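You operate a simulated robot arm through the tools that you are given. There is no shell and no other tool.

You run a simulated robot arm. Do the job below in one go: nothing can be reset, and whatever is moved stays where it is left.

JOB
Switch the bath off, turn the heat to Cold and lift the basket out onto the drip tray.
Fine: shut the lid again; the block stays in the basket.

It is judged by the outcome, as a careful person would: the job done as asked, and still so three seconds after it is handed in. It fails if anything else is knocked over, pushed out of place, dropped, spilled or broken. Lids that push on must go on centred and level and be pressed home; caps that screw on are set level and turned clockwise until they are tight.

ROBOT AND FRAMES
A 6-joint arm with a four-finger gripper on a trunk, on a base that drives. Base frame: it is fixed to the floor where the robot stands at the start and does not move with it; the origin is under the middle of the robot, x ahead of it, y to its left, z up. Readings come in m, degrees, newtons and seconds.
With the tool pointing down near the work surface it reaches from about 0.18 to 0.66 m from the robot's upright axis, wherever it stands. Its first joint turns from -166.0 to 166.0 degrees. Places, roughly: basket [0.6, -0.2, 0.9]; bath drain tap handle [0.5, -0.4, 0.9]; bath fill tap handle [0.8, -0.5, 1]; bath lid [0.6, -0.2, 1]; bath start button [0.5, -0.3, 0.8]; bath switch [0.5, -0.1, 0.8]; drip tray [0.5, -0.5, 0.8]; heat knob [0.5, -0.2, 0.8]. Payload 3.43 kg.
Tool frame: the origin (TCP) lies between the finger pads and is the grasp point; the fingertips stand 0.03 m ahead of it; z points along the fingers, y is the line along which they close. Largest opening 0.12 m; the body of the gripper starts 0.085 m behind the TCP.
Orientation is that of the tool frame in the base frame, as a unit quaternion [w, x, y, z]. With the fingers straight down and closing along the base's y, the tool's x points along the base's -x, its y along +y and its z along -z.

CONTROLS
- The arm moves only by the tool step_arm. Its argument "series" is text: rows parted by semicolons, each of 7 numbers parted by spaces: the closure in counts, from 0 (fully open) to 255 (shut), then the shift along the base's x, y, z in m, then the turn, a rotation vector about the base's x, y, z in degrees. In form: jaw tx ty tz rx ry rz; .... A call has 1 to 20 rows; each row shifts and turns the commanded pose from where the row before left it. A row lasts 0.2 s, in which the tool goes at most 0.05 m and 8.6 degrees; a call with a longer step from one row to the next is refused whole, and so is a gripper value outside its range. A pose out of reach is approached as far as the arm can. The call stops where the force on the tool passes 90 N (or 10 N more than at its start, if that is more) or the arm is blocked; 0.2 s more then pass. Each finger halts on what it meets, pressing with about 38 N; the grip force reading is that of the motor and also rises with nothing between the fingers. The clock runs only during rows and for 0.2 s after the last one: add rows that do not move to give the fingers time. It gives the time, the measured TCP pose, the force on the tool (base axes), the opening and the grip force at its end, in the units of the frame above (readings bear some noise), with the torque about the TCP (base axes, N m) and any sound that the robot's microphone picked up.
- Cameras (640 x 400 px; columns grow to the right, rows downward): "scene" is now at [0.0502, 0.0935, 1.7449]; the picture's right is [-0.55, -0.84, 0.00], its down [-0.58, 0.38, -0.72] and it looks along [0.60, -0.39, -0.69] (base axes); focal length 286 px, centre (320, 200). "wrist" rides on the gripper at [0.071, -0.017, -0.121] in the tool frame; the picture's right is [0.23, 0.97, 0.00], its down [-0.81, 0.19, -0.55] and it looks along [-0.54, 0.13, 0.83] (tool axes); focal length 275 px, centre (320, 200). There is no depth. A picture from a camera that has moved, and an enlarged one, comes with that camera's place and axes in the base frame and with its lens.
- grab_frame(camera): a new picture of that camera. The clock stands still meanwhile.
- raise_lower(by): slides the trunk up (or, below 0, down) by that many m; the arm and the scene camera ride with it, the base frame stays. It gives what a move gives, with no picture.
- drive_base(legs): drives the robot by 1 to 6 legs, each [ahead, left, turn to the left] in m, m and degrees, along the robot's own axes; the way and the turn of a leg run together, so that a leg with both is an arc; at most 1.5 m and 180 degrees a leg. The arm and the cameras ride along, it lands a little off, and it stops where it bumps. It gives what a move gives.
- aim_head(pan, tilt): turns the head with the scene camera to pan (to the left, within 120 degrees either way) and tilt (down, from -29 to 69), counted from straight ahead of the robot. It gives what a move gives.
- close_up(camera, box): a new picture of the part [left, top, right, bottom] of that camera's present view, enlarged. The clock stands still meanwhile.
- hand_in(): hands the job in; it is judged then, once.

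Nothing tells you exact positions but the pictures and the camera data. Unless the task says otherwise, let go and move clear before handing in.

The tools are called after "Emit:" as name(argument=value, ...) on one line, values as JSON. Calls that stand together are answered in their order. step_arm: Moves the arm, as the interface text tells. Its arguments: {"type":"object","properties":{"series":{"type":"string"}},"required":["series"]} The other tools are called the same way: raise_lower (by) slides the trunk up or down; drive_base (legs) drives the base; aim_head (pan, tilt) turns the head that bears the scene camera; grab_frame (camera) takes a picture; close_up (camera, box) takes an enlarged picture of a part of a camera's view; hand_in () hands the job in.

At the start:

```text
t: 0.0
position: [0.4226, -0.2314, 1.2905]
tool_rot: [0.001, 0.0, 1.0, 0.0]
ft_force: [0.5, 0.2, -1.3]
torque: [-0.04, 0.02, 0.0]
gripper_width: 0.12
grip_force: 0.0
trunk travel left (down, up): [-0.25, 0.19]
robot x, y, heading: [0.0012, 0.0005, -0.0]
head pan, tilt: [-33.3, 44.0]
```

scene: 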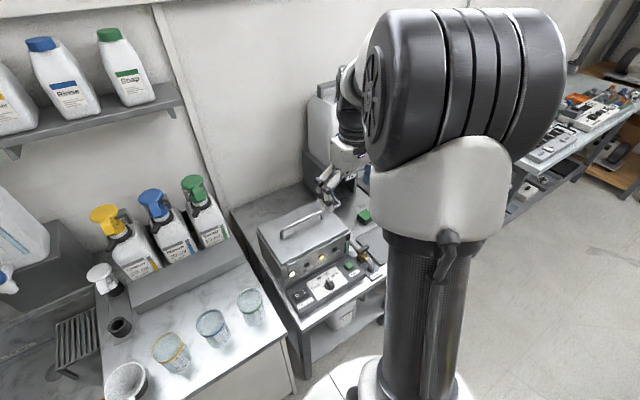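
wrist: 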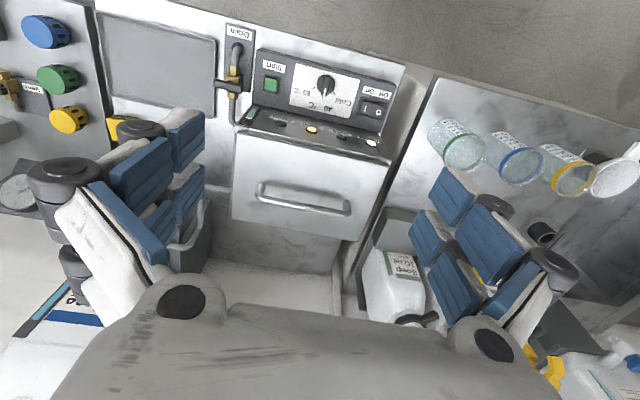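

I see the bath with its closed lid, a panel with a switch, heat knob and start button on the near side, and the drip tray to the robot's right. I'll look closer before moving.

Emit:
close_up(camera="scene", box=[220, 170, 400, 340])

Emit:
close_up(camera="wrist", box=[220, 20, 420, 150])

Emit:
close_up(camera="wrist", box=[60, 0, 420, 250])

```text
2.35 times, centred on (310, 255) of scene
camera zoom: at [0.0502, 0.0935, 1.7449], right [-0.55, -0.84, 0.0], down [-0.58, 0.38, -0.72], along [0.6, -0.39, -0.69], focal length 674 px, centre (344, 71)
```

zoom: 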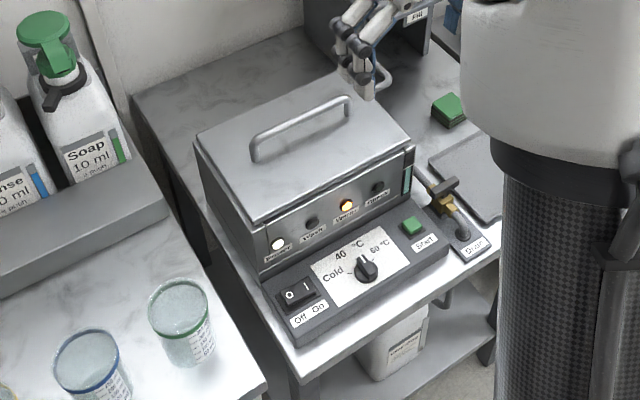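

```text
3.08 times, centred on (320, 85) of wrist
camera zoom: at [0.3537, -0.2494, 1.4124], right [-0.23, 0.97, 0.0], down [0.81, 0.19, 0.55], along [0.54, 0.13, -0.83], focal length 847 px, centre (320, 554)
```

zoom: 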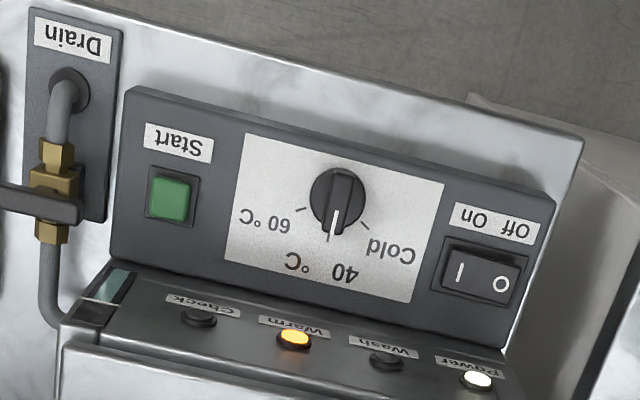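

```text
1.60 times, centred on (240, 125) of wrist
camera zoom: at [0.3537, -0.2494, 1.4124], right [-0.23, 0.97, 0.0], down [0.81, 0.19, 0.55], along [0.54, 0.13, -0.83], focal length 440 px, centre (448, 320)
```

zoom: 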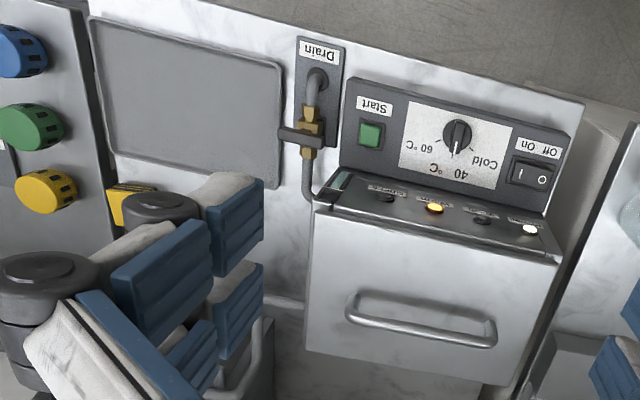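

The bath sits at about x 0.54–0.73, y −0.35 to −0.07, its lid handle near [0.63, −0.21, 1.0], and the panel is nearer the robot at z≈0.85. I'll bring the wrist camera closer to the panel for accurate positions.

Emit:
step_arm(series="0 -0.03 0.005 -0.045 0 0 0; 0 -0.03 0.005 -0.04 0 0 0; 0 -0.02 0 -0.045 0 0 0; 0 0 0 -0.04 0 0 0")

Emit:
grab_frame(camera="wrist")

Emit:
grab_frame(camera="scene")

```text
refused: row 1 steps farther than a row can; nothing moved
```

```text
taken
camera wrist: at [0.3537, -0.2494, 1.4124], right [-0.23, 0.97, 0.0], down [0.81, 0.19, 0.55], along [0.54, 0.13, -0.83], focal length 275 px, centre (320, 200)
```

wrist: 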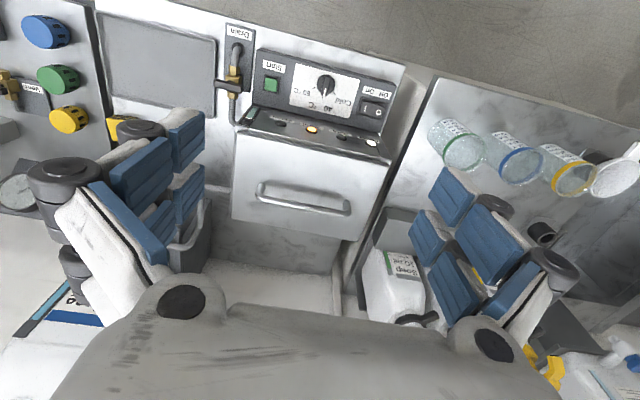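

```text
taken
camera scene: at [0.0502, 0.0935, 1.7449], right [-0.55, -0.84, 0.0], down [-0.58, 0.38, -0.72], along [0.6, -0.39, -0.69], focal length 286 px, centre (320, 200)
```

scene: 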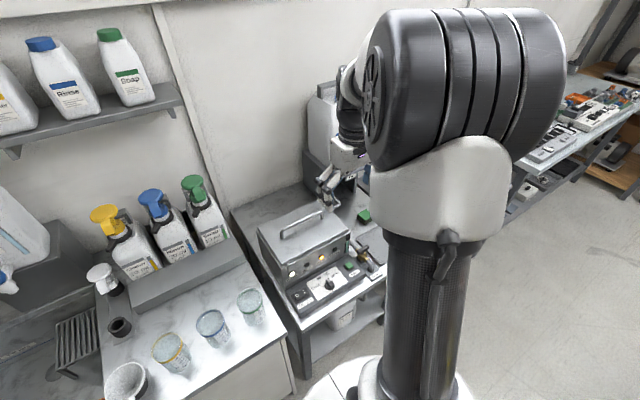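

The first step was refused for being too long, so nothing moved. I'll repeat it in smaller rows.

Emit:
step_arm(series="0 -0.02 0.002 -0.04 0 0 0; 0 -0.02 0.002 -0.04 0 0 0; 0 -0.02 0 -0.04 0 0 0; 0 -0.01 0 -0.04 0 0 0; 0 0 0 -0.02 0 0 0")

Emit:
grab_frame(camera="wrist")

Emit:
grab_frame(camera="scene")

```text
t: 1.2
position: [0.353, -0.2283, 1.1113]
tool_rot: [0.0, -0.001, 1.0, 0.0]
ft_force: [-0.3, -0.5, -0.1]
torque: [0.0, 0.01, -0.03]
gripper_width: 0.1199
grip_force: 0.0
trunk travel left (down, up): [-0.25, 0.19]
robot x, y, heading: [-0.0015, -0.0002, -0.2]
head pan, tilt: [-33.3, 44.0]
```

```text
taken
camera wrist: at [0.2827, -0.245, 1.2319], right [-0.23, 0.97, 0.0], down [0.81, 0.19, 0.55], along [0.54, 0.13, -0.83], focal length 275 px, centre (320, 200)
```

wrist: 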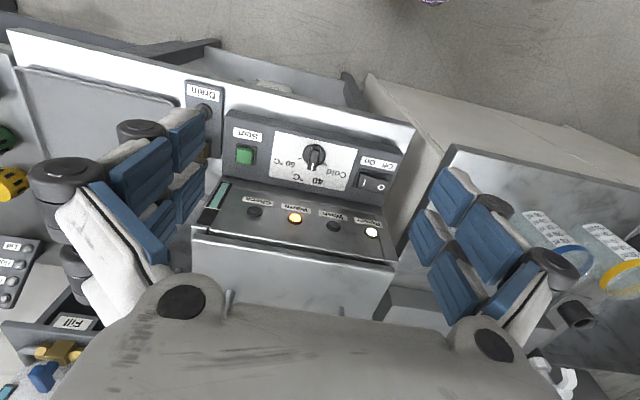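

```text
taken
camera scene: at [0.0505, 0.0936, 1.7449], right [-0.55, -0.84, 0.0], down [-0.58, 0.38, -0.72], along [0.6, -0.39, -0.69], focal length 286 px, centre (320, 200)
```

scene: 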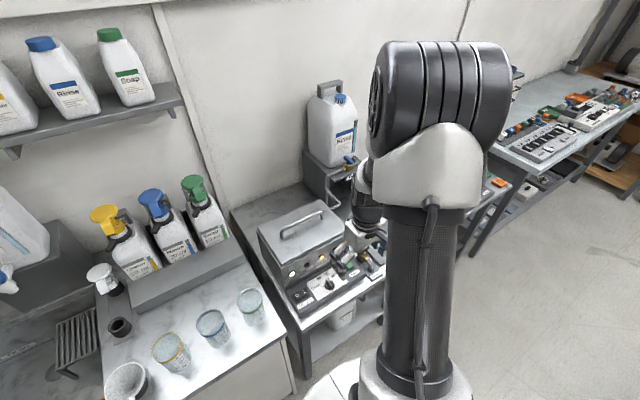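

The wrist view now shows the panel clearly: switch on the left (+y), knob in the middle, start on the right. I'll zoom in for the details.

Emit:
close_up(camera="wrist", box=[220, 100, 420, 225])

Emit:
close_up(camera="scene", box=[250, 190, 390, 325])

```text
3.20 times, centred on (320, 162) of wrist
camera zoom: at [0.2827, -0.245, 1.2319], right [-0.23, 0.97, 0.0], down [0.81, 0.19, 0.55], along [0.54, 0.13, -0.83], focal length 881 px, centre (320, 320)
```

zoom: 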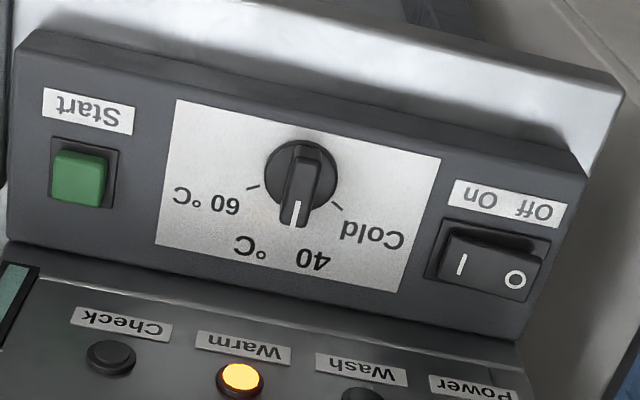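

```text
2.96 times, centred on (320, 258) of scene
camera zoom: at [0.0505, 0.0936, 1.7449], right [-0.55, -0.84, 0.0], down [-0.58, 0.38, -0.72], along [0.6, -0.39, -0.69], focal length 848 px, centre (320, 30)
```

zoom: 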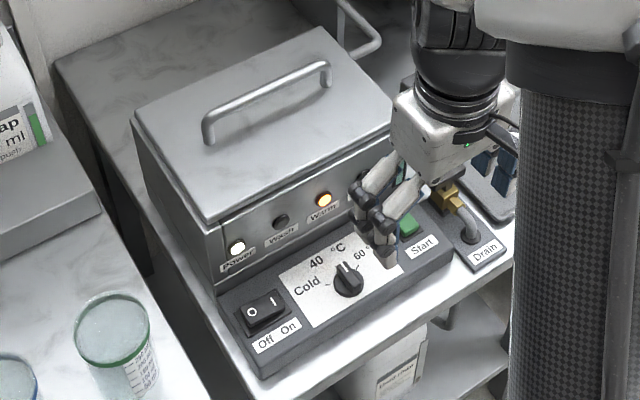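

The switch's "O" end is at about [0.479, −0.095, 0.855], the knob at [0.457, −0.212], and the panel top is level at z≈0.84. I'll close the fingers and hover over the O end first.

Emit:
step_arm(series="255 0.03 0.033 0 0 0 0; 255 0.03 0.033 0 0 0 0; 255 0.03 0.033 0 0 0 0; 255 0.035 0.035 0 0 0 0; 255 0 0 -0.045 0 0 0; 255 0 0 -0.045 0 0 0; 255 0 0 -0.045 0 0 0; 255 0 0 -0.035 0 0 0; 255 0 0 0 0 0 0")

Emit:
grab_frame(camera="wrist")

Emit:
close_up(camera="scene", box=[250, 190, 390, 325])

```text
t: 3.2
position: [0.4774, -0.0925, 0.9425]
tool_rot: [0.0, 0.0, 1.0, 0.0]
ft_force: [0.7, 0.6, 0.3]
torque: [0.0, 0.03, 0.02]
gripper_width: 0.0002
grip_force: 33.5
trunk travel left (down, up): [-0.25, 0.19]
robot x, y, heading: [-0.0002, -0.002, 0.1]
head pan, tilt: [-33.3, 44.0]
```

```text
taken
camera wrist: at [0.408, -0.1098, 1.0631], right [-0.23, 0.97, 0.0], down [0.81, 0.19, 0.55], along [0.54, 0.13, -0.83], focal length 275 px, centre (320, 200)
```

wrist: 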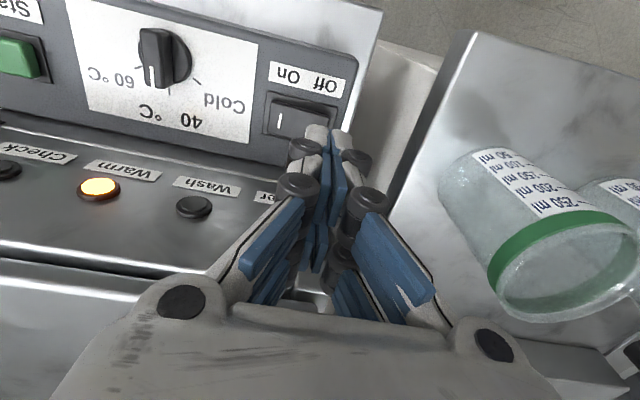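

```text
2.96 times, centred on (320, 258) of scene
camera zoom: at [0.0499, 0.0935, 1.745], right [-0.55, -0.84, 0.0], down [-0.58, 0.38, -0.72], along [0.6, -0.39, -0.69], focal length 848 px, centre (320, 30)
```

zoom: 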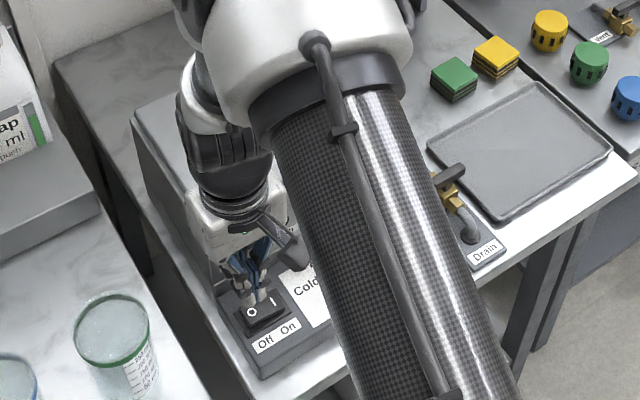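

The closed fingertips are above the O end, so I'll descend and press in small steps, watching the force.

Emit:
step_arm(series="255 0 -0.001 -0.025 0 0 0; 255 0 0 -0.022 0 0 0; 255 0 0 -0.004 0 0 0; 255 0 0 -0.003 0 0 0")

Emit:
close_up(camera="wrist", box=[160, 40, 480, 240])

```text
t: 4.2
position: [0.4789, -0.0938, 0.8879]
tool_rot: [0.0, -0.001, 1.0, 0.0]
ft_force: [0.2, -0.5, 0.0]
torque: [0.0, 0.02, -0.05]
gripper_width: 0.0003
grip_force: 33.4
trunk travel left (down, up): [-0.25, 0.19]
robot x, y, heading: [-0.0005, 0.001, 0.2]
head pan, tilt: [-33.3, 44.0]
```

```text
2.00 times, centred on (320, 140) of wrist
camera zoom: at [0.4079, -0.111, 1.0088], right [-0.23, 0.97, 0.0], down [0.81, 0.19, 0.55], along [0.54, 0.13, -0.83], focal length 551 px, centre (320, 320)
```

zoom: 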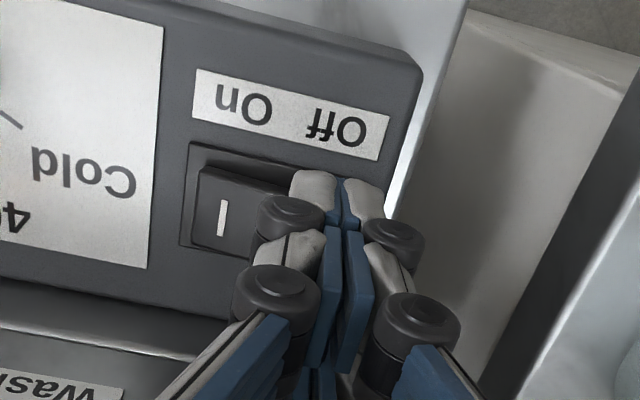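

The tips are just above the rocker and not yet touching. I'll keep pressing down in small steps.

Emit:
step_arm(series="255 0 0 -0.003 0 0 0; 255 0 0 -0.003 0 0 0; 255 0 0 0 0 0 0")

```text
t: 5.0
position: [0.4783, -0.0931, 0.8818]
tool_rot: [0.0, 0.001, 1.0, 0.0]
ft_force: [0.3, -0.7, -0.3]
torque: [0.01, 0.0, -0.01]
gripper_width: 0.0002
grip_force: 33.4
trunk travel left (down, up): [-0.25, 0.19]
robot x, y, heading: [-0.003, 0.0004, -0.1]
head pan, tilt: [-33.3, 44.0]
```

Emit:
step_arm(series="255 0 0 -0.003 0 0 0; 255 0 0 -0.002 0 0 0; 255 0 0 0 0 0 0")

Emit:
close_up(camera="wrist", box=[160, 40, 480, 240])

Emit:
close_up(camera="scene", box=[280, 250, 360, 310])

```text
t: 5.8
position: [0.4774, -0.0934, 0.8768]
tool_rot: [0.0, 0.0, 1.0, 0.0]
ft_force: [-0.1, -0.2, 0.5]
torque: [-0.01, 0.0, 0.02]
gripper_width: 0.0001
grip_force: 33.6
trunk travel left (down, up): [-0.25, 0.19]
robot x, y, heading: [0.004, -0.0006, 0.1]
head pan, tilt: [-33.3, 44.0]
```

```text
2.00 times, centred on (320, 140) of wrist
camera zoom: at [0.4077, -0.1117, 0.9976], right [-0.23, 0.97, 0.0], down [0.81, 0.19, 0.55], along [0.54, 0.13, -0.83], focal length 551 px, centre (320, 320)
```

zoom: 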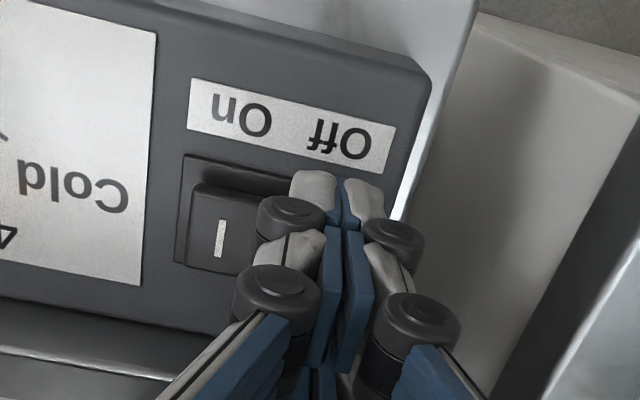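

```text
6.67 times, centred on (320, 280) of scene
camera zoom: at [0.0502, 0.0939, 1.7449], right [-0.55, -0.84, 0.0], down [-0.58, 0.38, -0.72], along [0.6, -0.4, -0.69], focal length 1909 px, centre (320, -333)
```

zoom: 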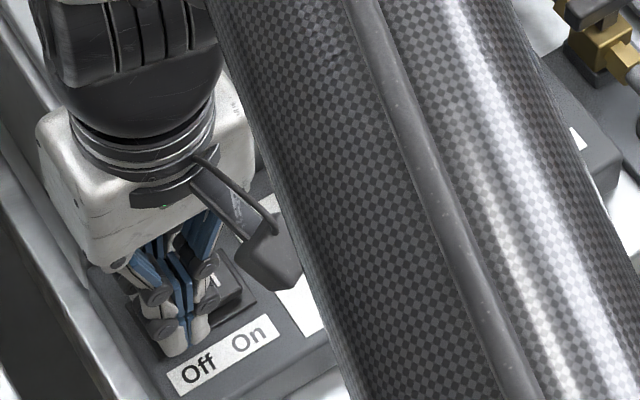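

The fingertips look slightly too close to the robot, over the bezel's near edge rather than the rocker, and there is no contact force. I'll lift, shift about 1 cm forward, and look again.

Emit:
step_arm(series="255 0 0 0.015 0 0 0; 255 0.010 -0.001 0 0 0 0; 255 0 0 0 0 0 0")

Emit:
close_up(camera="wrist", box=[160, 40, 480, 240])

Emit:
close_up(camera="scene", box=[280, 250, 360, 310])

```text
t: 6.6
position: [0.4876, -0.095, 0.8927]
tool_rot: [0.0, 0.0, 1.0, 0.001]
ft_force: [-0.9, -0.4, -0.3]
torque: [0.01, -0.03, 0.0]
gripper_width: 0.0001
grip_force: 33.7
trunk travel left (down, up): [-0.25, 0.19]
robot x, y, heading: [-0.0003, -0.0017, 0.2]
head pan, tilt: [-33.3, 44.0]
```

```text
2.00 times, centred on (320, 140) of wrist
camera zoom: at [0.4179, -0.1122, 1.0134], right [-0.23, 0.97, 0.0], down [0.81, 0.19, 0.55], along [0.54, 0.13, -0.83], focal length 551 px, centre (320, 320)
```

zoom: 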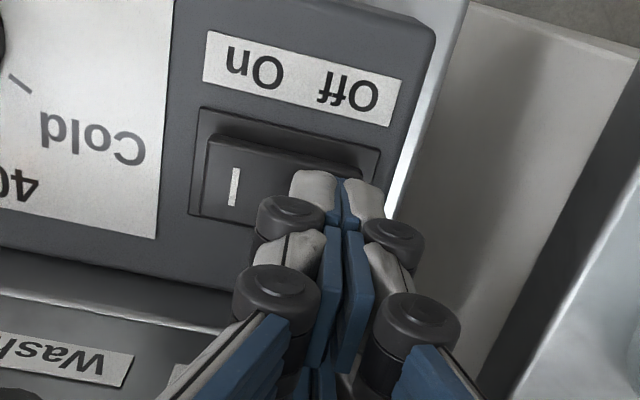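

```text
6.67 times, centred on (320, 280) of scene
camera zoom: at [0.0498, 0.0936, 1.7449], right [-0.55, -0.84, 0.0], down [-0.58, 0.38, -0.72], along [0.6, -0.39, -0.69], focal length 1909 px, centre (320, -333)
```

zoom: 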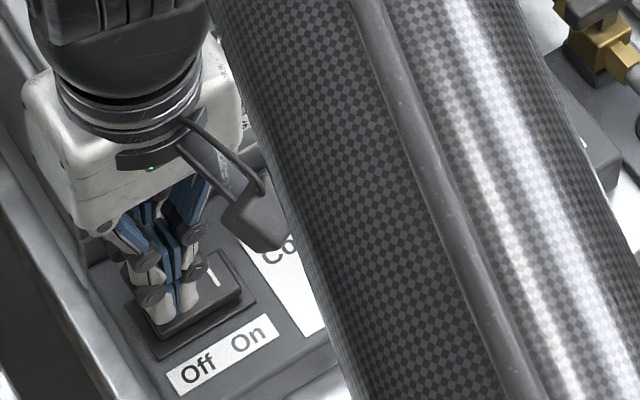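

The rocker is now visible in its bezel and the tips are over its O half. I'll shift slightly further forward and descend gently.

Emit:
step_arm(series="255 0.004 0 -0.008 0 0 0; 255 0 0 -0.004 0 0 0; 255 0 0 -0.003 0 0 0; 255 0 0 0 0 0 0")

Emit:
close_up(camera="wrist", box=[160, 40, 480, 240])

```text
t: 7.6
position: [0.4926, -0.0957, 0.8832]
tool_rot: [0.007, -0.002, 1.0, -0.002]
ft_force: [-9.1, 7.3, 62.4]
torque: [-0.41, -3.61, 0.34]
gripper_width: 0.0002
grip_force: 33.6
trunk travel left (down, up): [-0.25, 0.19]
robot x, y, heading: [-0.0007, 0.0, -0.1]
head pan, tilt: [-33.3, 44.0]
```

```text
2.00 times, centred on (320, 140) of wrist
camera zoom: at [0.4214, -0.113, 1.0029], right [-0.23, 0.97, -0.01], down [0.8, 0.2, 0.56], along [0.55, 0.13, -0.83], focal length 551 px, centre (320, 320)
```

zoom: 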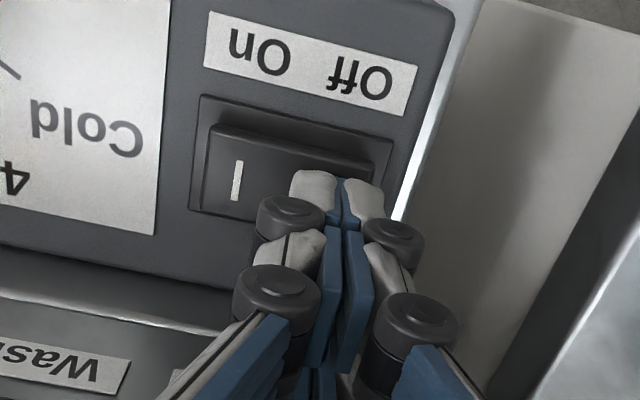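

The 62 N force with a contact lever about 6 cm ahead of the TCP means the gripper body is touching the bath's lid edge, not the switch. I'll lift away at once, back off and check the bath.

Emit:
step_arm(series="255 0 0 0.02 0 0 0; 255 -0.015 0 0.02 0 0 0; 255 -0.01 0 0.02 0 0 0; 255 0 0 0 0 0 0")

Emit:
grab_frame(camera="scene")

Emit:
grab_frame(camera="wrist")

```text
t: 8.6
position: [0.4656, -0.0957, 0.9365]
tool_rot: [-0.001, 0.0, 1.0, 0.0]
ft_force: [0.3, 0.1, 0.0]
torque: [-0.01, 0.02, 0.01]
gripper_width: 0.0
grip_force: 33.7
trunk travel left (down, up): [-0.25, 0.19]
robot x, y, heading: [0.0049, -0.0009, -0.0]
head pan, tilt: [-33.3, 44.0]
```

```text
taken
camera scene: at [0.0508, 0.0935, 1.7448], right [-0.55, -0.84, 0.0], down [-0.58, 0.38, -0.72], along [0.6, -0.39, -0.69], focal length 286 px, centre (320, 200)
```

scene: 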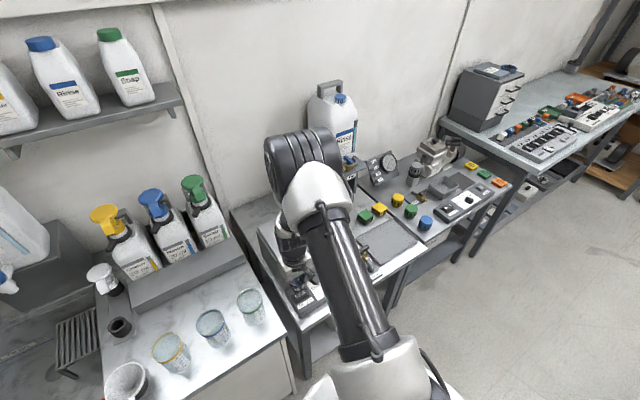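

```text
taken
camera wrist: at [0.3974, -0.1121, 1.058], right [-0.23, 0.97, 0.0], down [0.81, 0.19, 0.55], along [0.54, 0.13, -0.83], focal length 275 px, centre (320, 200)
```

wrist: 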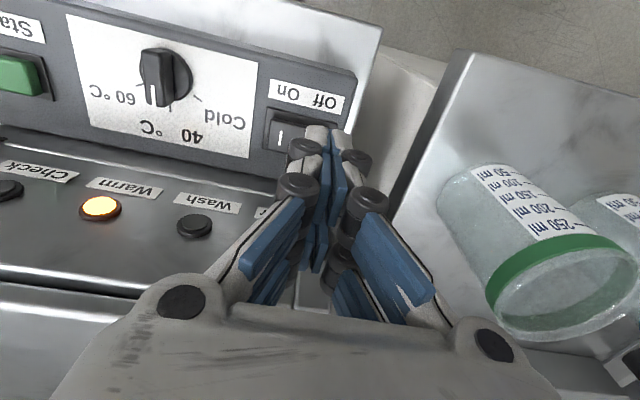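

The bath looks undisturbed. I'll tilt the gripper 35° so its body leans back toward the robot, clear of the bath, while the fingertips reach forward to the switch.

Emit:
step_arm(series="255 0 0 0.003 0 -7 0; 255 0 0 0 0 -7 0; 255 0 0 0 0 -7 0; 255 0 0 0 0 -7 0; 255 0 0 0 0 -7 0; 255 0 0 0 0 0 0")

Emit:
grab_frame(camera="wrist")

Emit:
close_up(camera="scene", box=[240, 200, 400, 330])

```text
t: 10.0
position: [0.467, -0.0944, 0.9398]
tool_rot: [0.301, -0.001, 0.954, 0.0]
ft_force: [-0.4, 0.6, 0.5]
torque: [-0.01, 0.04, 0.02]
gripper_width: 0.0
grip_force: 32.9
out of reach, approached as far as the arm can: row 2
trunk travel left (down, up): [-0.25, 0.19]
robot x, y, heading: [-0.0014, -0.0045, -0.2]
head pan, tilt: [-33.3, 44.0]
```

```text
taken
camera wrist: at [0.3411, -0.1127, 0.9978], right [-0.19, 0.97, -0.13], down [0.35, 0.19, 0.92], along [0.92, 0.13, -0.37], focal length 275 px, centre (320, 200)
```

wrist: 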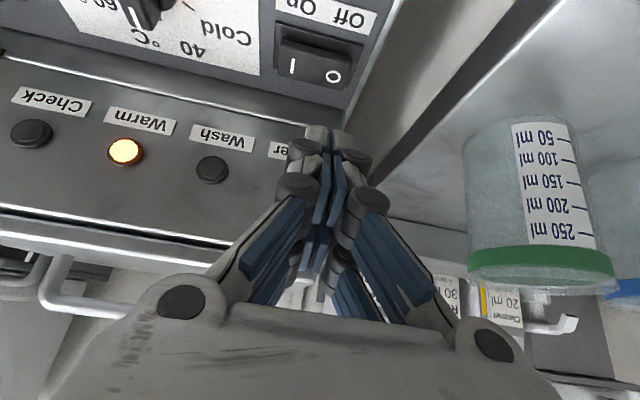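

```text
3.08 times, centred on (320, 265) of scene
camera zoom: at [0.0504, 0.0937, 1.7449], right [-0.55, -0.84, 0.0], down [-0.58, 0.38, -0.72], along [0.6, -0.39, -0.69], focal length 881 px, centre (320, 0)
```

zoom: 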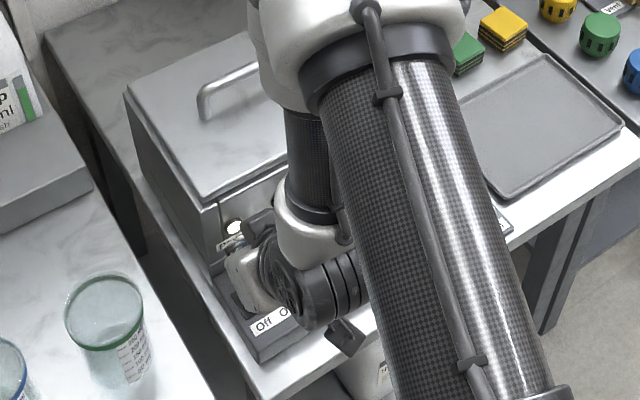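

Tilted, the gripper is clear of the bath, and I can see the rocker with O at about [0.477, −0.097, 0.855]. I'll lower gently onto it.

Emit:
step_arm(series="255 0.001 -0.001 -0.02 0 0 0; 255 0 0 -0.015 0 0 0; 255 0 0 -0.005 0 0 0; 255 0 0 -0.004 0 0 0; 255 0 0 0 0 0 0")

Emit:
close_up(camera="wrist", box=[200, 20, 440, 170])

```text
t: 11.2
position: [0.469, -0.098, 0.8958]
tool_rot: [0.3, 0.0, 0.954, 0.001]
ft_force: [0.1, 0.3, 0.0]
torque: [0.01, 0.03, 0.03]
gripper_width: 0.0
grip_force: 33.5
trunk travel left (down, up): [-0.25, 0.19]
robot x, y, heading: [0.0007, -0.0047, -0.2]
head pan, tilt: [-33.3, 44.0]
```

```text
2.67 times, centred on (320, 95) of wrist
camera zoom: at [0.3429, -0.114, 0.9532], right [-0.19, 0.97, -0.13], down [0.35, 0.19, 0.92], along [0.92, 0.13, -0.37], focal length 734 px, centre (320, 480)
```

zoom: 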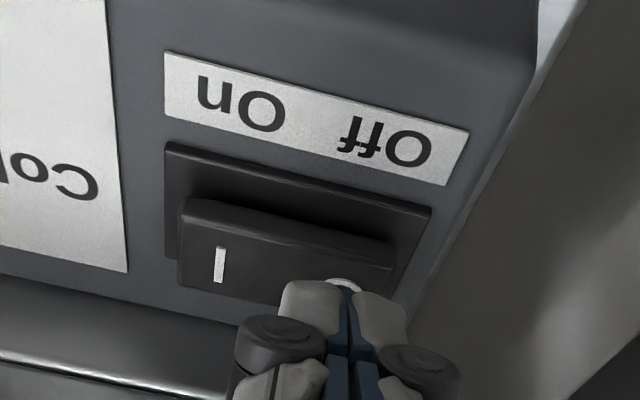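

The tips sit right beside the O mark. I'll continue down in small steps until I feel the press.

Emit:
step_arm(series="255 0 0 -0.003 0 0 0; 255 0 0 -0.003 0 0 0; 255 0 0 0 0 0 0")

Emit:
close_up(camera="wrist", box=[200, 20, 440, 170])

```text
t: 12.0
position: [0.47, -0.0974, 0.8891]
tool_rot: [0.3, 0.0, 0.954, 0.001]
ft_force: [-0.1, 0.2, -0.5]
torque: [0.03, 0.02, 0.01]
gripper_width: 0.0
grip_force: 33.3
trunk travel left (down, up): [-0.25, 0.19]
robot x, y, heading: [0.0012, 0.0009, 0.0]
head pan, tilt: [-33.3, 44.0]
```

```text
2.67 times, centred on (320, 95) of wrist
camera zoom: at [0.343, -0.1143, 0.947], right [-0.19, 0.97, -0.13], down [0.35, 0.19, 0.92], along [0.92, 0.13, -0.37], focal length 734 px, centre (320, 480)
```

zoom: 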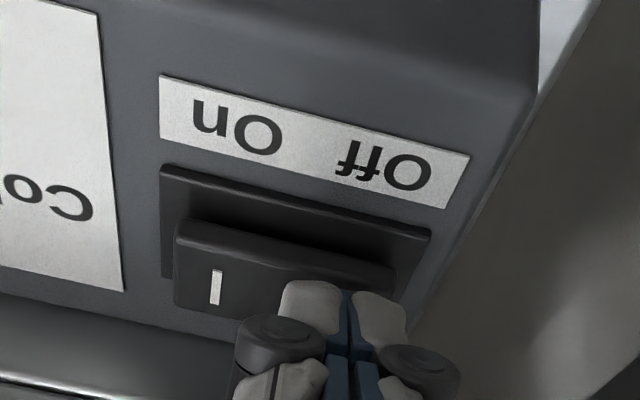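

Emit:
step_arm(series="255 0 0.002 -0.003 0 0 0; 255 0 0 -0.002 0 0 0; 255 0 0 0 0 0 0")

Emit:
close_up(camera="wrist", box=[200, 20, 440, 170])

```text
t: 12.8
position: [0.469, -0.0951, 0.884]
tool_rot: [0.301, 0.0, 0.953, 0.0]
ft_force: [0.0, 0.5, -0.4]
torque: [-0.01, 0.04, 0.02]
gripper_width: 0.0002
grip_force: 33.4
trunk travel left (down, up): [-0.25, 0.19]
robot x, y, heading: [0.0003, 0.0016, -0.1]
head pan, tilt: [-33.3, 44.0]
```

```text
2.67 times, centred on (320, 95) of wrist
camera zoom: at [0.3426, -0.1124, 0.9423], right [-0.19, 0.97, -0.13], down [0.35, 0.19, 0.92], along [0.92, 0.13, -0.37], focal length 734 px, centre (320, 480)
```

zoom: 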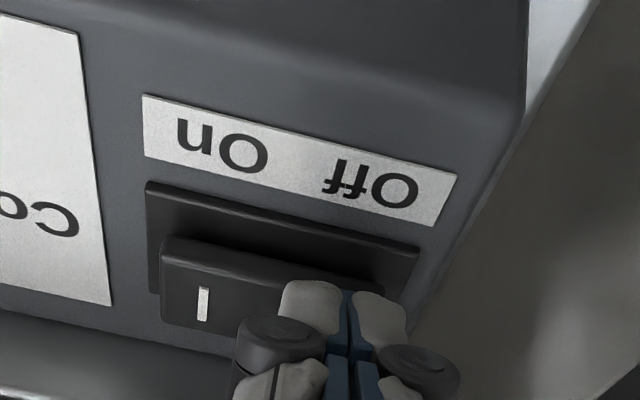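

Emit:
step_arm(series="255 0 0 -0.002 0 0 0; 255 0 0 -0.002 0 0 0; 255 0 0 0 0 0 0")

Emit:
step_arm(series="255 0 0 -0.002 0 0 0; 255 0 0 -0.001 0 0 0; 255 0 0 0 0 0 0")

Emit:
close_up(camera="wrist", box=[200, 20, 440, 170])

```text
t: 13.6
position: [0.4682, -0.0944, 0.8826]
tool_rot: [0.302, -0.001, 0.953, -0.001]
ft_force: [-3.0, 2.0, 18.0]
torque: [-0.07, 0.12, 0.02]
gripper_width: 0.0
grip_force: 33.5
trunk travel left (down, up): [-0.25, 0.19]
robot x, y, heading: [0.0, 0.0004, 0.2]
head pan, tilt: [-33.3, 44.0]
```

```text
t: 14.4
position: [0.4674, -0.0951, 0.8815]
tool_rot: [0.305, -0.001, 0.952, -0.001]
ft_force: [-9.8, 1.3, 54.5]
torque: [-0.28, 0.3, -0.07]
gripper_width: 0.0
grip_force: 33.4
trunk travel left (down, up): [-0.25, 0.19]
robot x, y, heading: [0.0002, -0.0006, -0.0]
head pan, tilt: [-33.3, 44.0]
```

```text
2.67 times, centred on (320, 95) of wrist
camera zoom: at [0.341, -0.1121, 0.9379], right [-0.19, 0.97, -0.14], down [0.34, 0.19, 0.92], along [0.92, 0.13, -0.37], focal length 734 px, centre (320, 480)
```

zoom: 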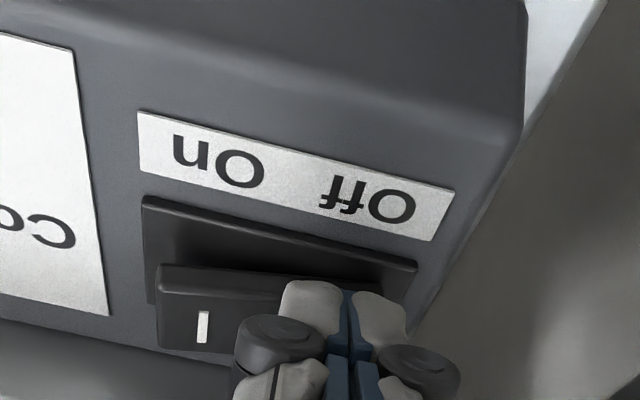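

The contact force rose to about 54 N and the rocker's slope appears to have changed. I'll lift and check the switch and Power lamp.

Emit:
step_arm(series="255 0 0 0.02 0 0 0; 255 0 0 0.035 0 0 0; 255 0 0 0 0 0 0")

Emit:
grab_frame(camera="wrist")

Emit:
close_up(camera="wrist", box=[200, 0, 400, 125])

```text
t: 15.2
position: [0.4689, -0.0932, 0.9329]
tool_rot: [0.3, -0.001, 0.954, 0.0]
ft_force: [0.0, -0.4, 0.0]
torque: [-0.02, 0.01, 0.0]
gripper_width: 0.0
grip_force: 33.9
trunk travel left (down, up): [-0.25, 0.19]
robot x, y, heading: [-0.0034, -0.0046, 0.1]
head pan, tilt: [-33.3, 44.0]
```

```text
taken
camera wrist: at [0.3432, -0.1121, 0.9914], right [-0.19, 0.97, -0.13], down [0.35, 0.19, 0.92], along [0.92, 0.13, -0.38], focal length 275 px, centre (320, 200)
```

wrist: 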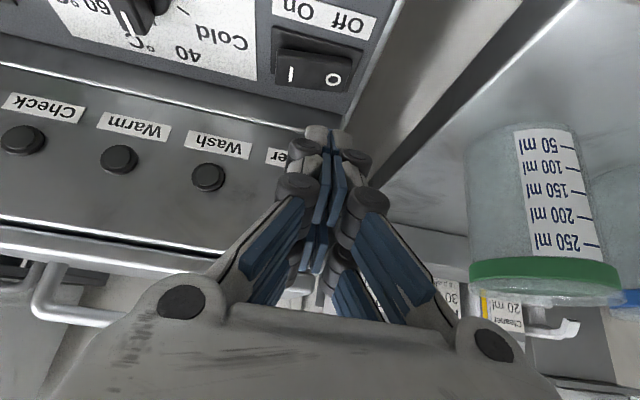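

```text
3.20 times, centred on (300, 62) of wrist
camera zoom: at [0.3432, -0.1121, 0.9914], right [-0.19, 0.97, -0.13], down [0.35, 0.19, 0.92], along [0.92, 0.13, -0.38], focal length 881 px, centre (384, 640)
```

zoom: 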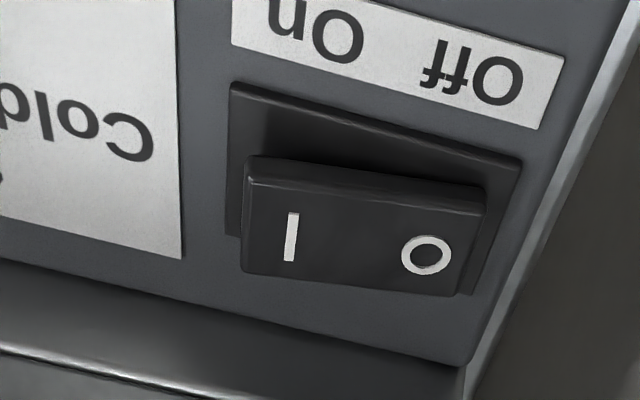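

The rocker has flipped to Off and the Warm lamp has gone out. Next is the heat knob, so I'll move above it with a smaller tilt and the fingers partly open.

Emit:
step_arm(series="255 -0.015 -0.015 0.03 0 0 0; 200 -0.01 -0.035 0 0 0 0; 170 0 -0.035 0 0 5 0; 170 0.005 -0.035 0 0 5 0; 170 0.005 0 -0.01 0 5 0; 170 0 0 0 0 0 0")

Emit:
grab_frame(camera="wrist")

Emit:
close_up(camera="scene", box=[240, 200, 400, 330])

```text
t: 16.6
position: [0.4537, -0.216, 0.9526]
tool_rot: [0.173, -0.001, 0.985, 0.0]
ft_force: [-0.1, -0.5, 0.0]
torque: [-0.01, 0.02, -0.01]
gripper_width: 0.0401
grip_force: 0.1
trunk travel left (down, up): [-0.25, 0.19]
robot x, y, heading: [-0.0001, -0.0026, -0.1]
head pan, tilt: [-33.3, 44.0]
```

```text
taken
camera wrist: at [0.3465, -0.2327, 1.0415], right [-0.22, 0.97, -0.08], down [0.57, 0.19, 0.8], along [0.79, 0.13, -0.6], focal length 275 px, centre (320, 200)
```

wrist: 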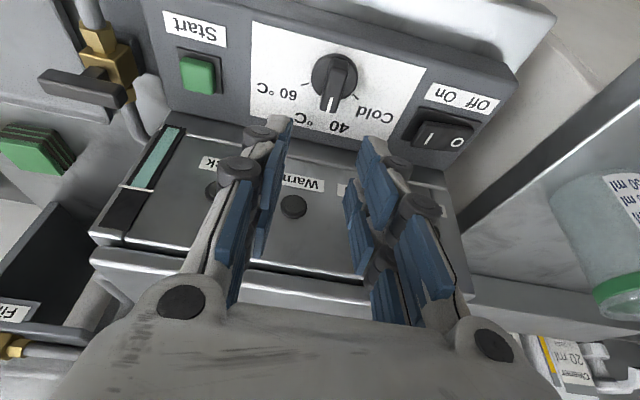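

```text
3.08 times, centred on (320, 265) of scene
camera zoom: at [0.0497, 0.0929, 1.745], right [-0.55, -0.84, 0.0], down [-0.58, 0.38, -0.72], along [0.6, -0.39, -0.69], focal length 881 px, centre (320, 0)
```

zoom: 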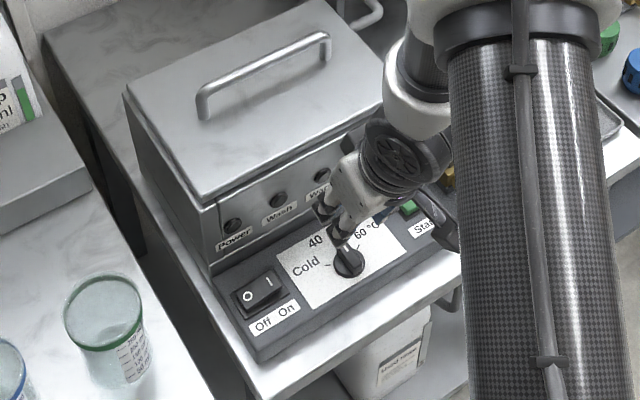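

The Power lamp is off as well. I'll zoom in on the knob for its exact centre and pointer.

Emit:
close_up(camera="wrist", box=[240, 30, 440, 155])

Emit:
close_up(camera="scene", box=[290, 240, 370, 290])

```text
3.20 times, centred on (340, 92) of wrist
camera zoom: at [0.3465, -0.2327, 1.0415], right [-0.22, 0.97, -0.08], down [0.57, 0.19, 0.8], along [0.79, 0.13, -0.6], focal length 881 px, centre (256, 544)
```

zoom: 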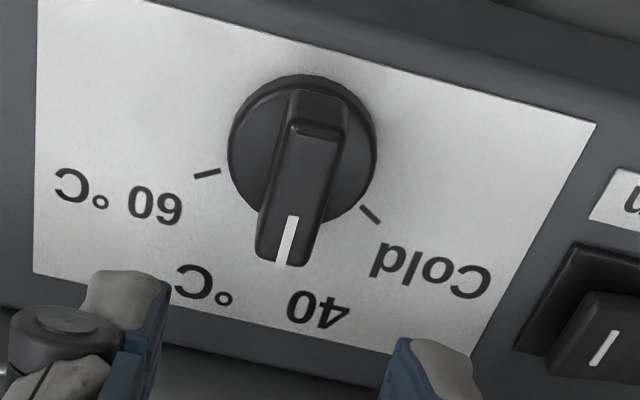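

```text
8.00 times, centred on (330, 265) of scene
camera zoom: at [0.0497, 0.0929, 1.745], right [-0.55, -0.84, 0.0], down [-0.58, 0.38, -0.72], along [0.6, -0.39, -0.69], focal length 2290 px, centre (240, -320)
```

zoom: 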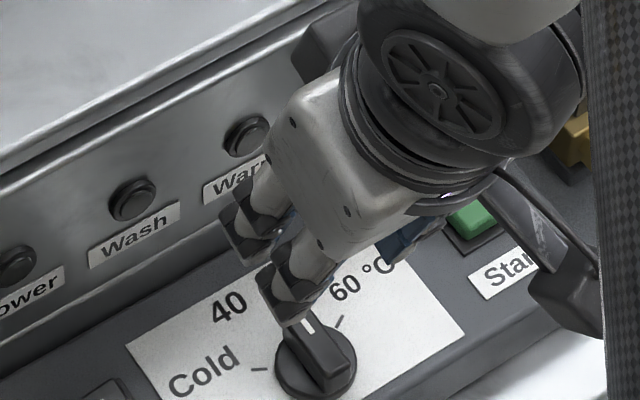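

The knob axis is at about [0.452, −0.213], its pointer at 40 °C, and Cold lies about 50° counter-clockwise. I'll lower the open fingers astride the bar.

Emit:
step_arm(series="170 -0.006 0.003 -0.025 0 0 0; 170 0 0 -0.025 0 0 0; 170 0 0 -0.012 0 0 0; 170 0 0 -0.005 0 0 0; 170 0 0 0 0 0 0")

Emit:
grab_frame(camera="wrist")

Emit:
close_up(camera="scene", box=[290, 240, 370, 290])

```text
t: 17.8
position: [0.4474, -0.2121, 0.886]
tool_rot: [0.174, 0.0, 0.985, 0.0]
ft_force: [0.4, 0.8, 0.6]
torque: [0.02, 0.02, 0.02]
gripper_width: 0.0399
grip_force: 0.0
trunk travel left (down, up): [-0.25, 0.19]
robot x, y, heading: [-0.0022, 0.0028, -0.0]
head pan, tilt: [-33.3, 44.0]
```

```text
taken
camera wrist: at [0.3406, -0.2291, 0.9753], right [-0.22, 0.97, -0.08], down [0.57, 0.19, 0.8], along [0.79, 0.13, -0.6], focal length 275 px, centre (320, 200)
```

wrist: 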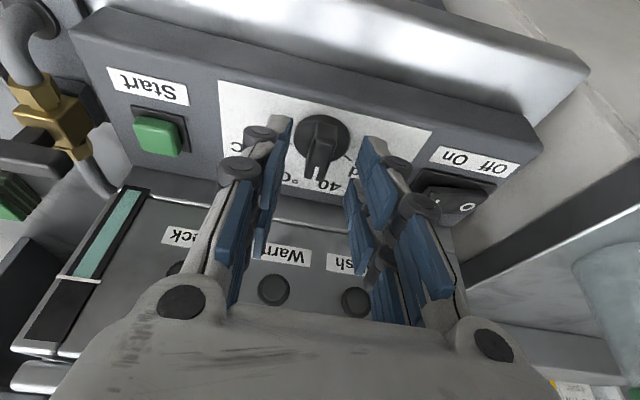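

```text
8.00 times, centred on (330, 265) of scene
camera zoom: at [0.0502, 0.0935, 1.7449], right [-0.55, -0.84, 0.0], down [-0.58, 0.38, -0.72], along [0.6, -0.39, -0.69], focal length 2290 px, centre (240, -320)
```

zoom: 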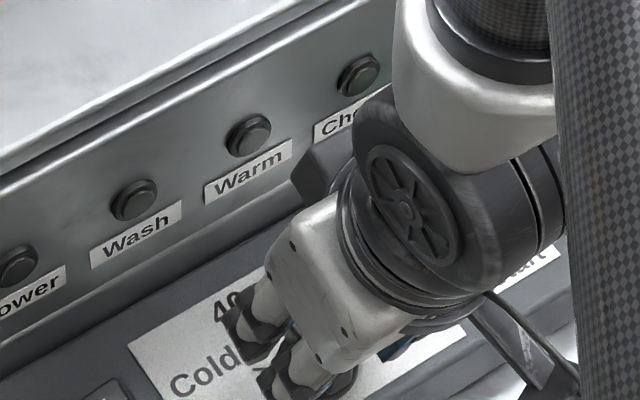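

The bar sits between the fingertips. I'll lower a little more and close on it.

Emit:
step_arm(series="170 0 0 -0.003 0 0 0; 255 0 0 0 0 0 0; 255 0 0 0 0 0 0; 255 0 0 0 0 0 0; 255 0 0 0 0 0 0")

Emit:
close_up(camera="wrist", box=[220, 70, 420, 195])

```text
t: 19.0
position: [0.4471, -0.2132, 0.8832]
tool_rot: [0.173, 0.001, 0.985, 0.0]
ft_force: [-0.9, -3.3, -0.7]
torque: [-0.13, 0.08, -0.03]
gripper_width: 0.0142
grip_force: 45.3
trunk travel left (down, up): [-0.25, 0.19]
robot x, y, heading: [-0.0012, -0.0023, 0.1]
head pan, tilt: [-33.3, 44.0]
```

```text
3.20 times, centred on (320, 132) of wrist
camera zoom: at [0.3408, -0.23, 0.9723], right [-0.22, 0.97, -0.08], down [0.57, 0.19, 0.8], along [0.79, 0.13, -0.6], focal length 881 px, centre (320, 416)
```

zoom: 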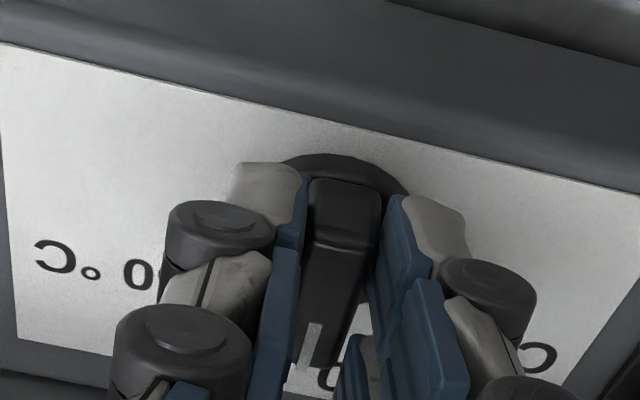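

The bar is gripped at 14 mm width. I'll turn it counter-clockwise toward Cold, half way first.

Emit:
step_arm(series="255 0.0001 -0.0005 0 0 0 6.5; 255 0.0002 -0.0005 0 0 0 6.5; 255 0.0002 -0.0005 0 0 0 6.5; 255 0.0002 -0.0005 0 0 0 6.5; 255 0 0 0 0 0 0")

Emit:
grab_frame(camera="wrist")

Emit:
grab_frame(camera="scene")

```text
t: 20.2
position: [0.4483, -0.2165, 0.8834]
tool_rot: [0.17, -0.22, 0.96, 0.038]
ft_force: [-2.1, -16.5, 9.1]
torque: [-0.54, 0.31, -0.14]
gripper_width: 0.0139
grip_force: 44.9
trunk travel left (down, up): [-0.25, 0.19]
robot x, y, heading: [-0.0013, -0.0002, 0.1]
head pan, tilt: [-33.3, 44.0]
```

```text
taken
camera wrist: at [0.3597, -0.2793, 0.9722], right [-0.62, 0.78, -0.08], down [0.43, 0.42, 0.8], along [0.66, 0.46, -0.6], focal length 275 px, centre (320, 200)
```

wrist: 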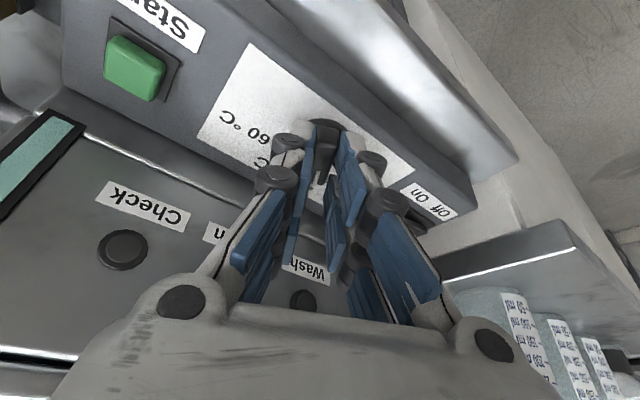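

```text
taken
camera scene: at [0.0494, 0.0916, 1.7451], right [-0.55, -0.84, 0.0], down [-0.58, 0.38, -0.72], along [0.6, -0.39, -0.69], focal length 286 px, centre (320, 200)
```

scene: 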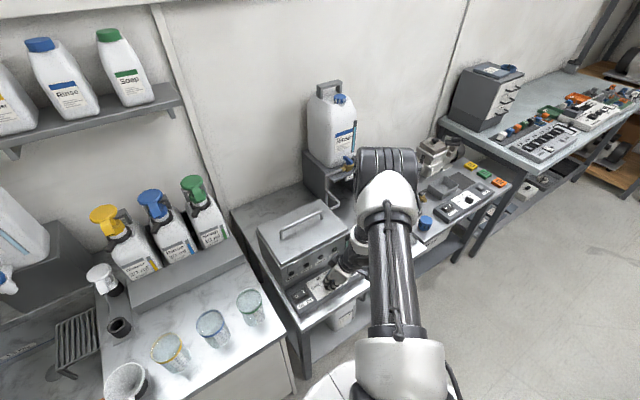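

The knob is turning smoothly. I'll do the second half toward Cold.

Emit:
step_arm(series="255 0.0005 -0.001 0 0 0 6.5; 255 0.0005 -0.0005 0 0 0 6.5; 255 0.0005 -0.0005 0 0 0 6.5; 255 0.0005 -0.0005 0 0 0 6.5; 255 0 0 0 0 0 0")

Emit:
close_up(camera="wrist", box=[200, 70, 440, 220])

Emit:
close_up(camera="scene", box=[270, 220, 390, 310])

```text
t: 21.4
position: [0.4516, -0.2198, 0.8819]
tool_rot: [0.156, -0.432, 0.885, 0.074]
ft_force: [1.4, -23.6, 11.3]
torque: [-0.07, -0.4, -0.12]
gripper_width: 0.014
grip_force: 45.2
trunk travel left (down, up): [-0.25, 0.19]
robot x, y, heading: [-0.0026, -0.0004, -0.1]
head pan, tilt: [-33.3, 44.0]
```

```text
2.67 times, centred on (320, 145) of wrist
camera zoom: at [0.3986, -0.3154, 0.9724], right [-0.9, 0.43, -0.08], down [0.2, 0.57, 0.8], along [0.39, 0.7, -0.6], focal length 734 px, centre (320, 347)
```

zoom: 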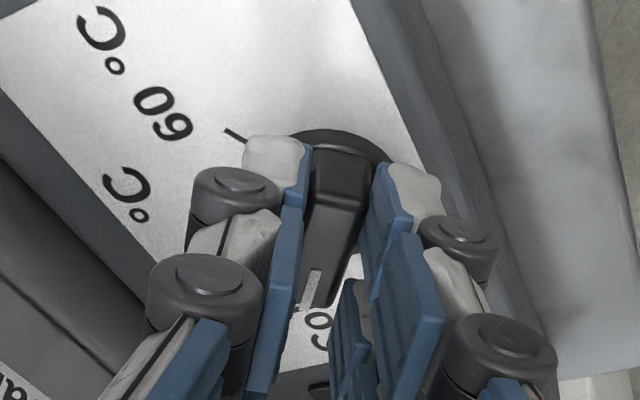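

```text
4.44 times, centred on (330, 265) of scene
camera zoom: at [0.0495, 0.0906, 1.7451], right [-0.55, -0.84, 0.0], down [-0.58, 0.38, -0.72], along [0.6, -0.39, -0.7], focal length 1272 px, centre (276, -89)
```

zoom: 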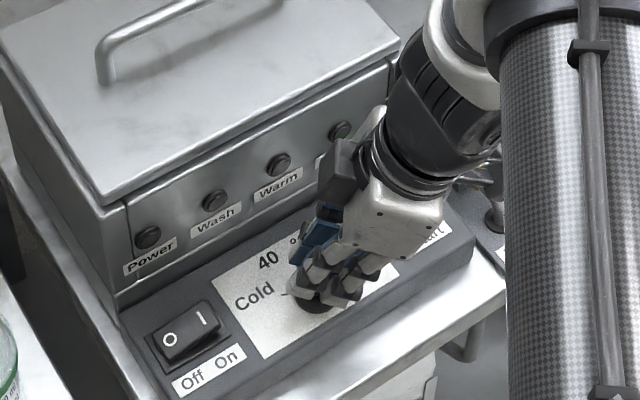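

The gripper has turned 52° and the pointer seems to aim at Cold. I'll open, lift clear and check it against the tick.

Emit:
step_arm(series="200 0 0 0 0 0 0; 170 0 0 0 0 0 0; 170 0 0 0 0 0 0; 170 -0.01 -0.01 0.03 0 0 0; 170 -0.01 -0.02 0.03 0 0 0; 170 0 0 0 0 0 0")

Emit:
grab_frame(camera="wrist")

Emit:
close_up(camera="scene", box=[290, 240, 370, 290])

```text
t: 22.8
position: [0.432, -0.2461, 0.9423]
tool_rot: [0.157, -0.431, 0.885, 0.076]
ft_force: [-0.8, 0.0, 0.8]
torque: [-0.06, 0.02, -0.02]
gripper_width: 0.0401
grip_force: 0.1
trunk travel left (down, up): [-0.25, 0.19]
robot x, y, heading: [-0.0025, 0.0029, 0.1]
head pan, tilt: [-33.3, 44.0]
```

```text
taken
camera wrist: at [0.3807, -0.343, 1.0317], right [-0.9, 0.43, -0.08], down [0.2, 0.57, 0.8], along [0.39, 0.7, -0.6], focal length 275 px, centre (320, 200)
```

wrist: 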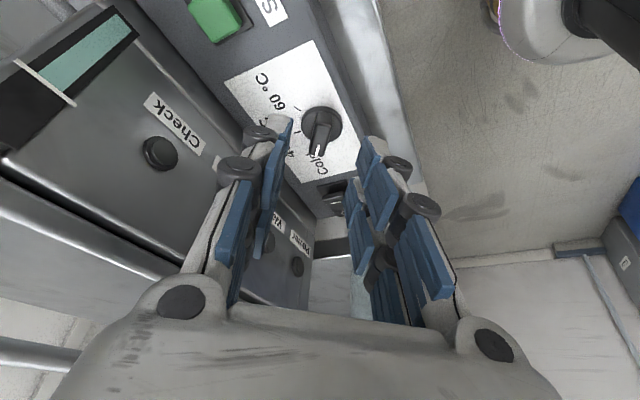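

```text
8.00 times, centred on (330, 265) of scene
camera zoom: at [0.0507, 0.0939, 1.7448], right [-0.55, -0.84, 0.0], down [-0.58, 0.38, -0.72], along [0.6, -0.39, -0.69], focal length 2290 px, centre (240, -320)
```

zoom: 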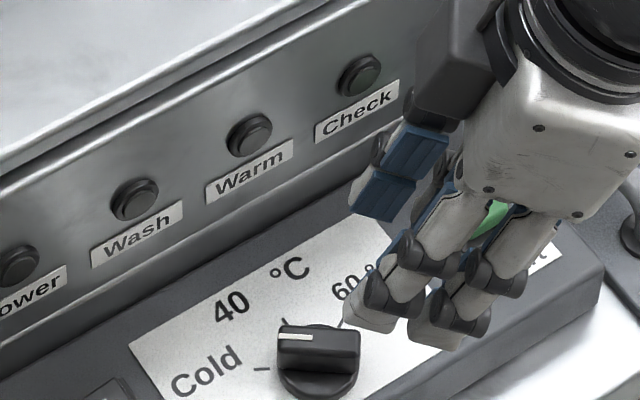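

Emit:
close_up(camera="wrist", box=[220, 60, 400, 190])

```text
3.08 times, centred on (310, 125) of wrist
camera zoom: at [0.3807, -0.343, 1.0317], right [-0.9, 0.43, -0.08], down [0.2, 0.57, 0.8], along [0.39, 0.7, -0.6], focal length 847 px, centre (351, 431)
```

zoom: 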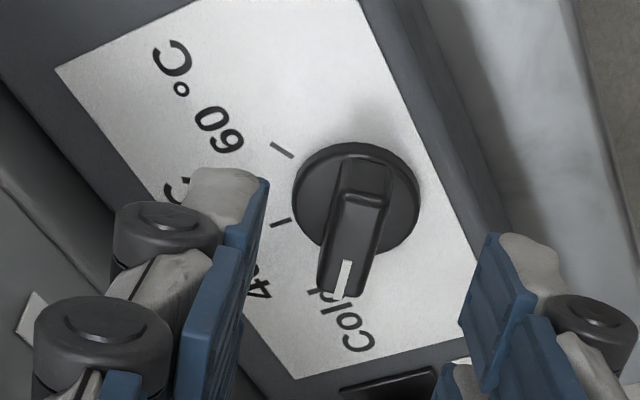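

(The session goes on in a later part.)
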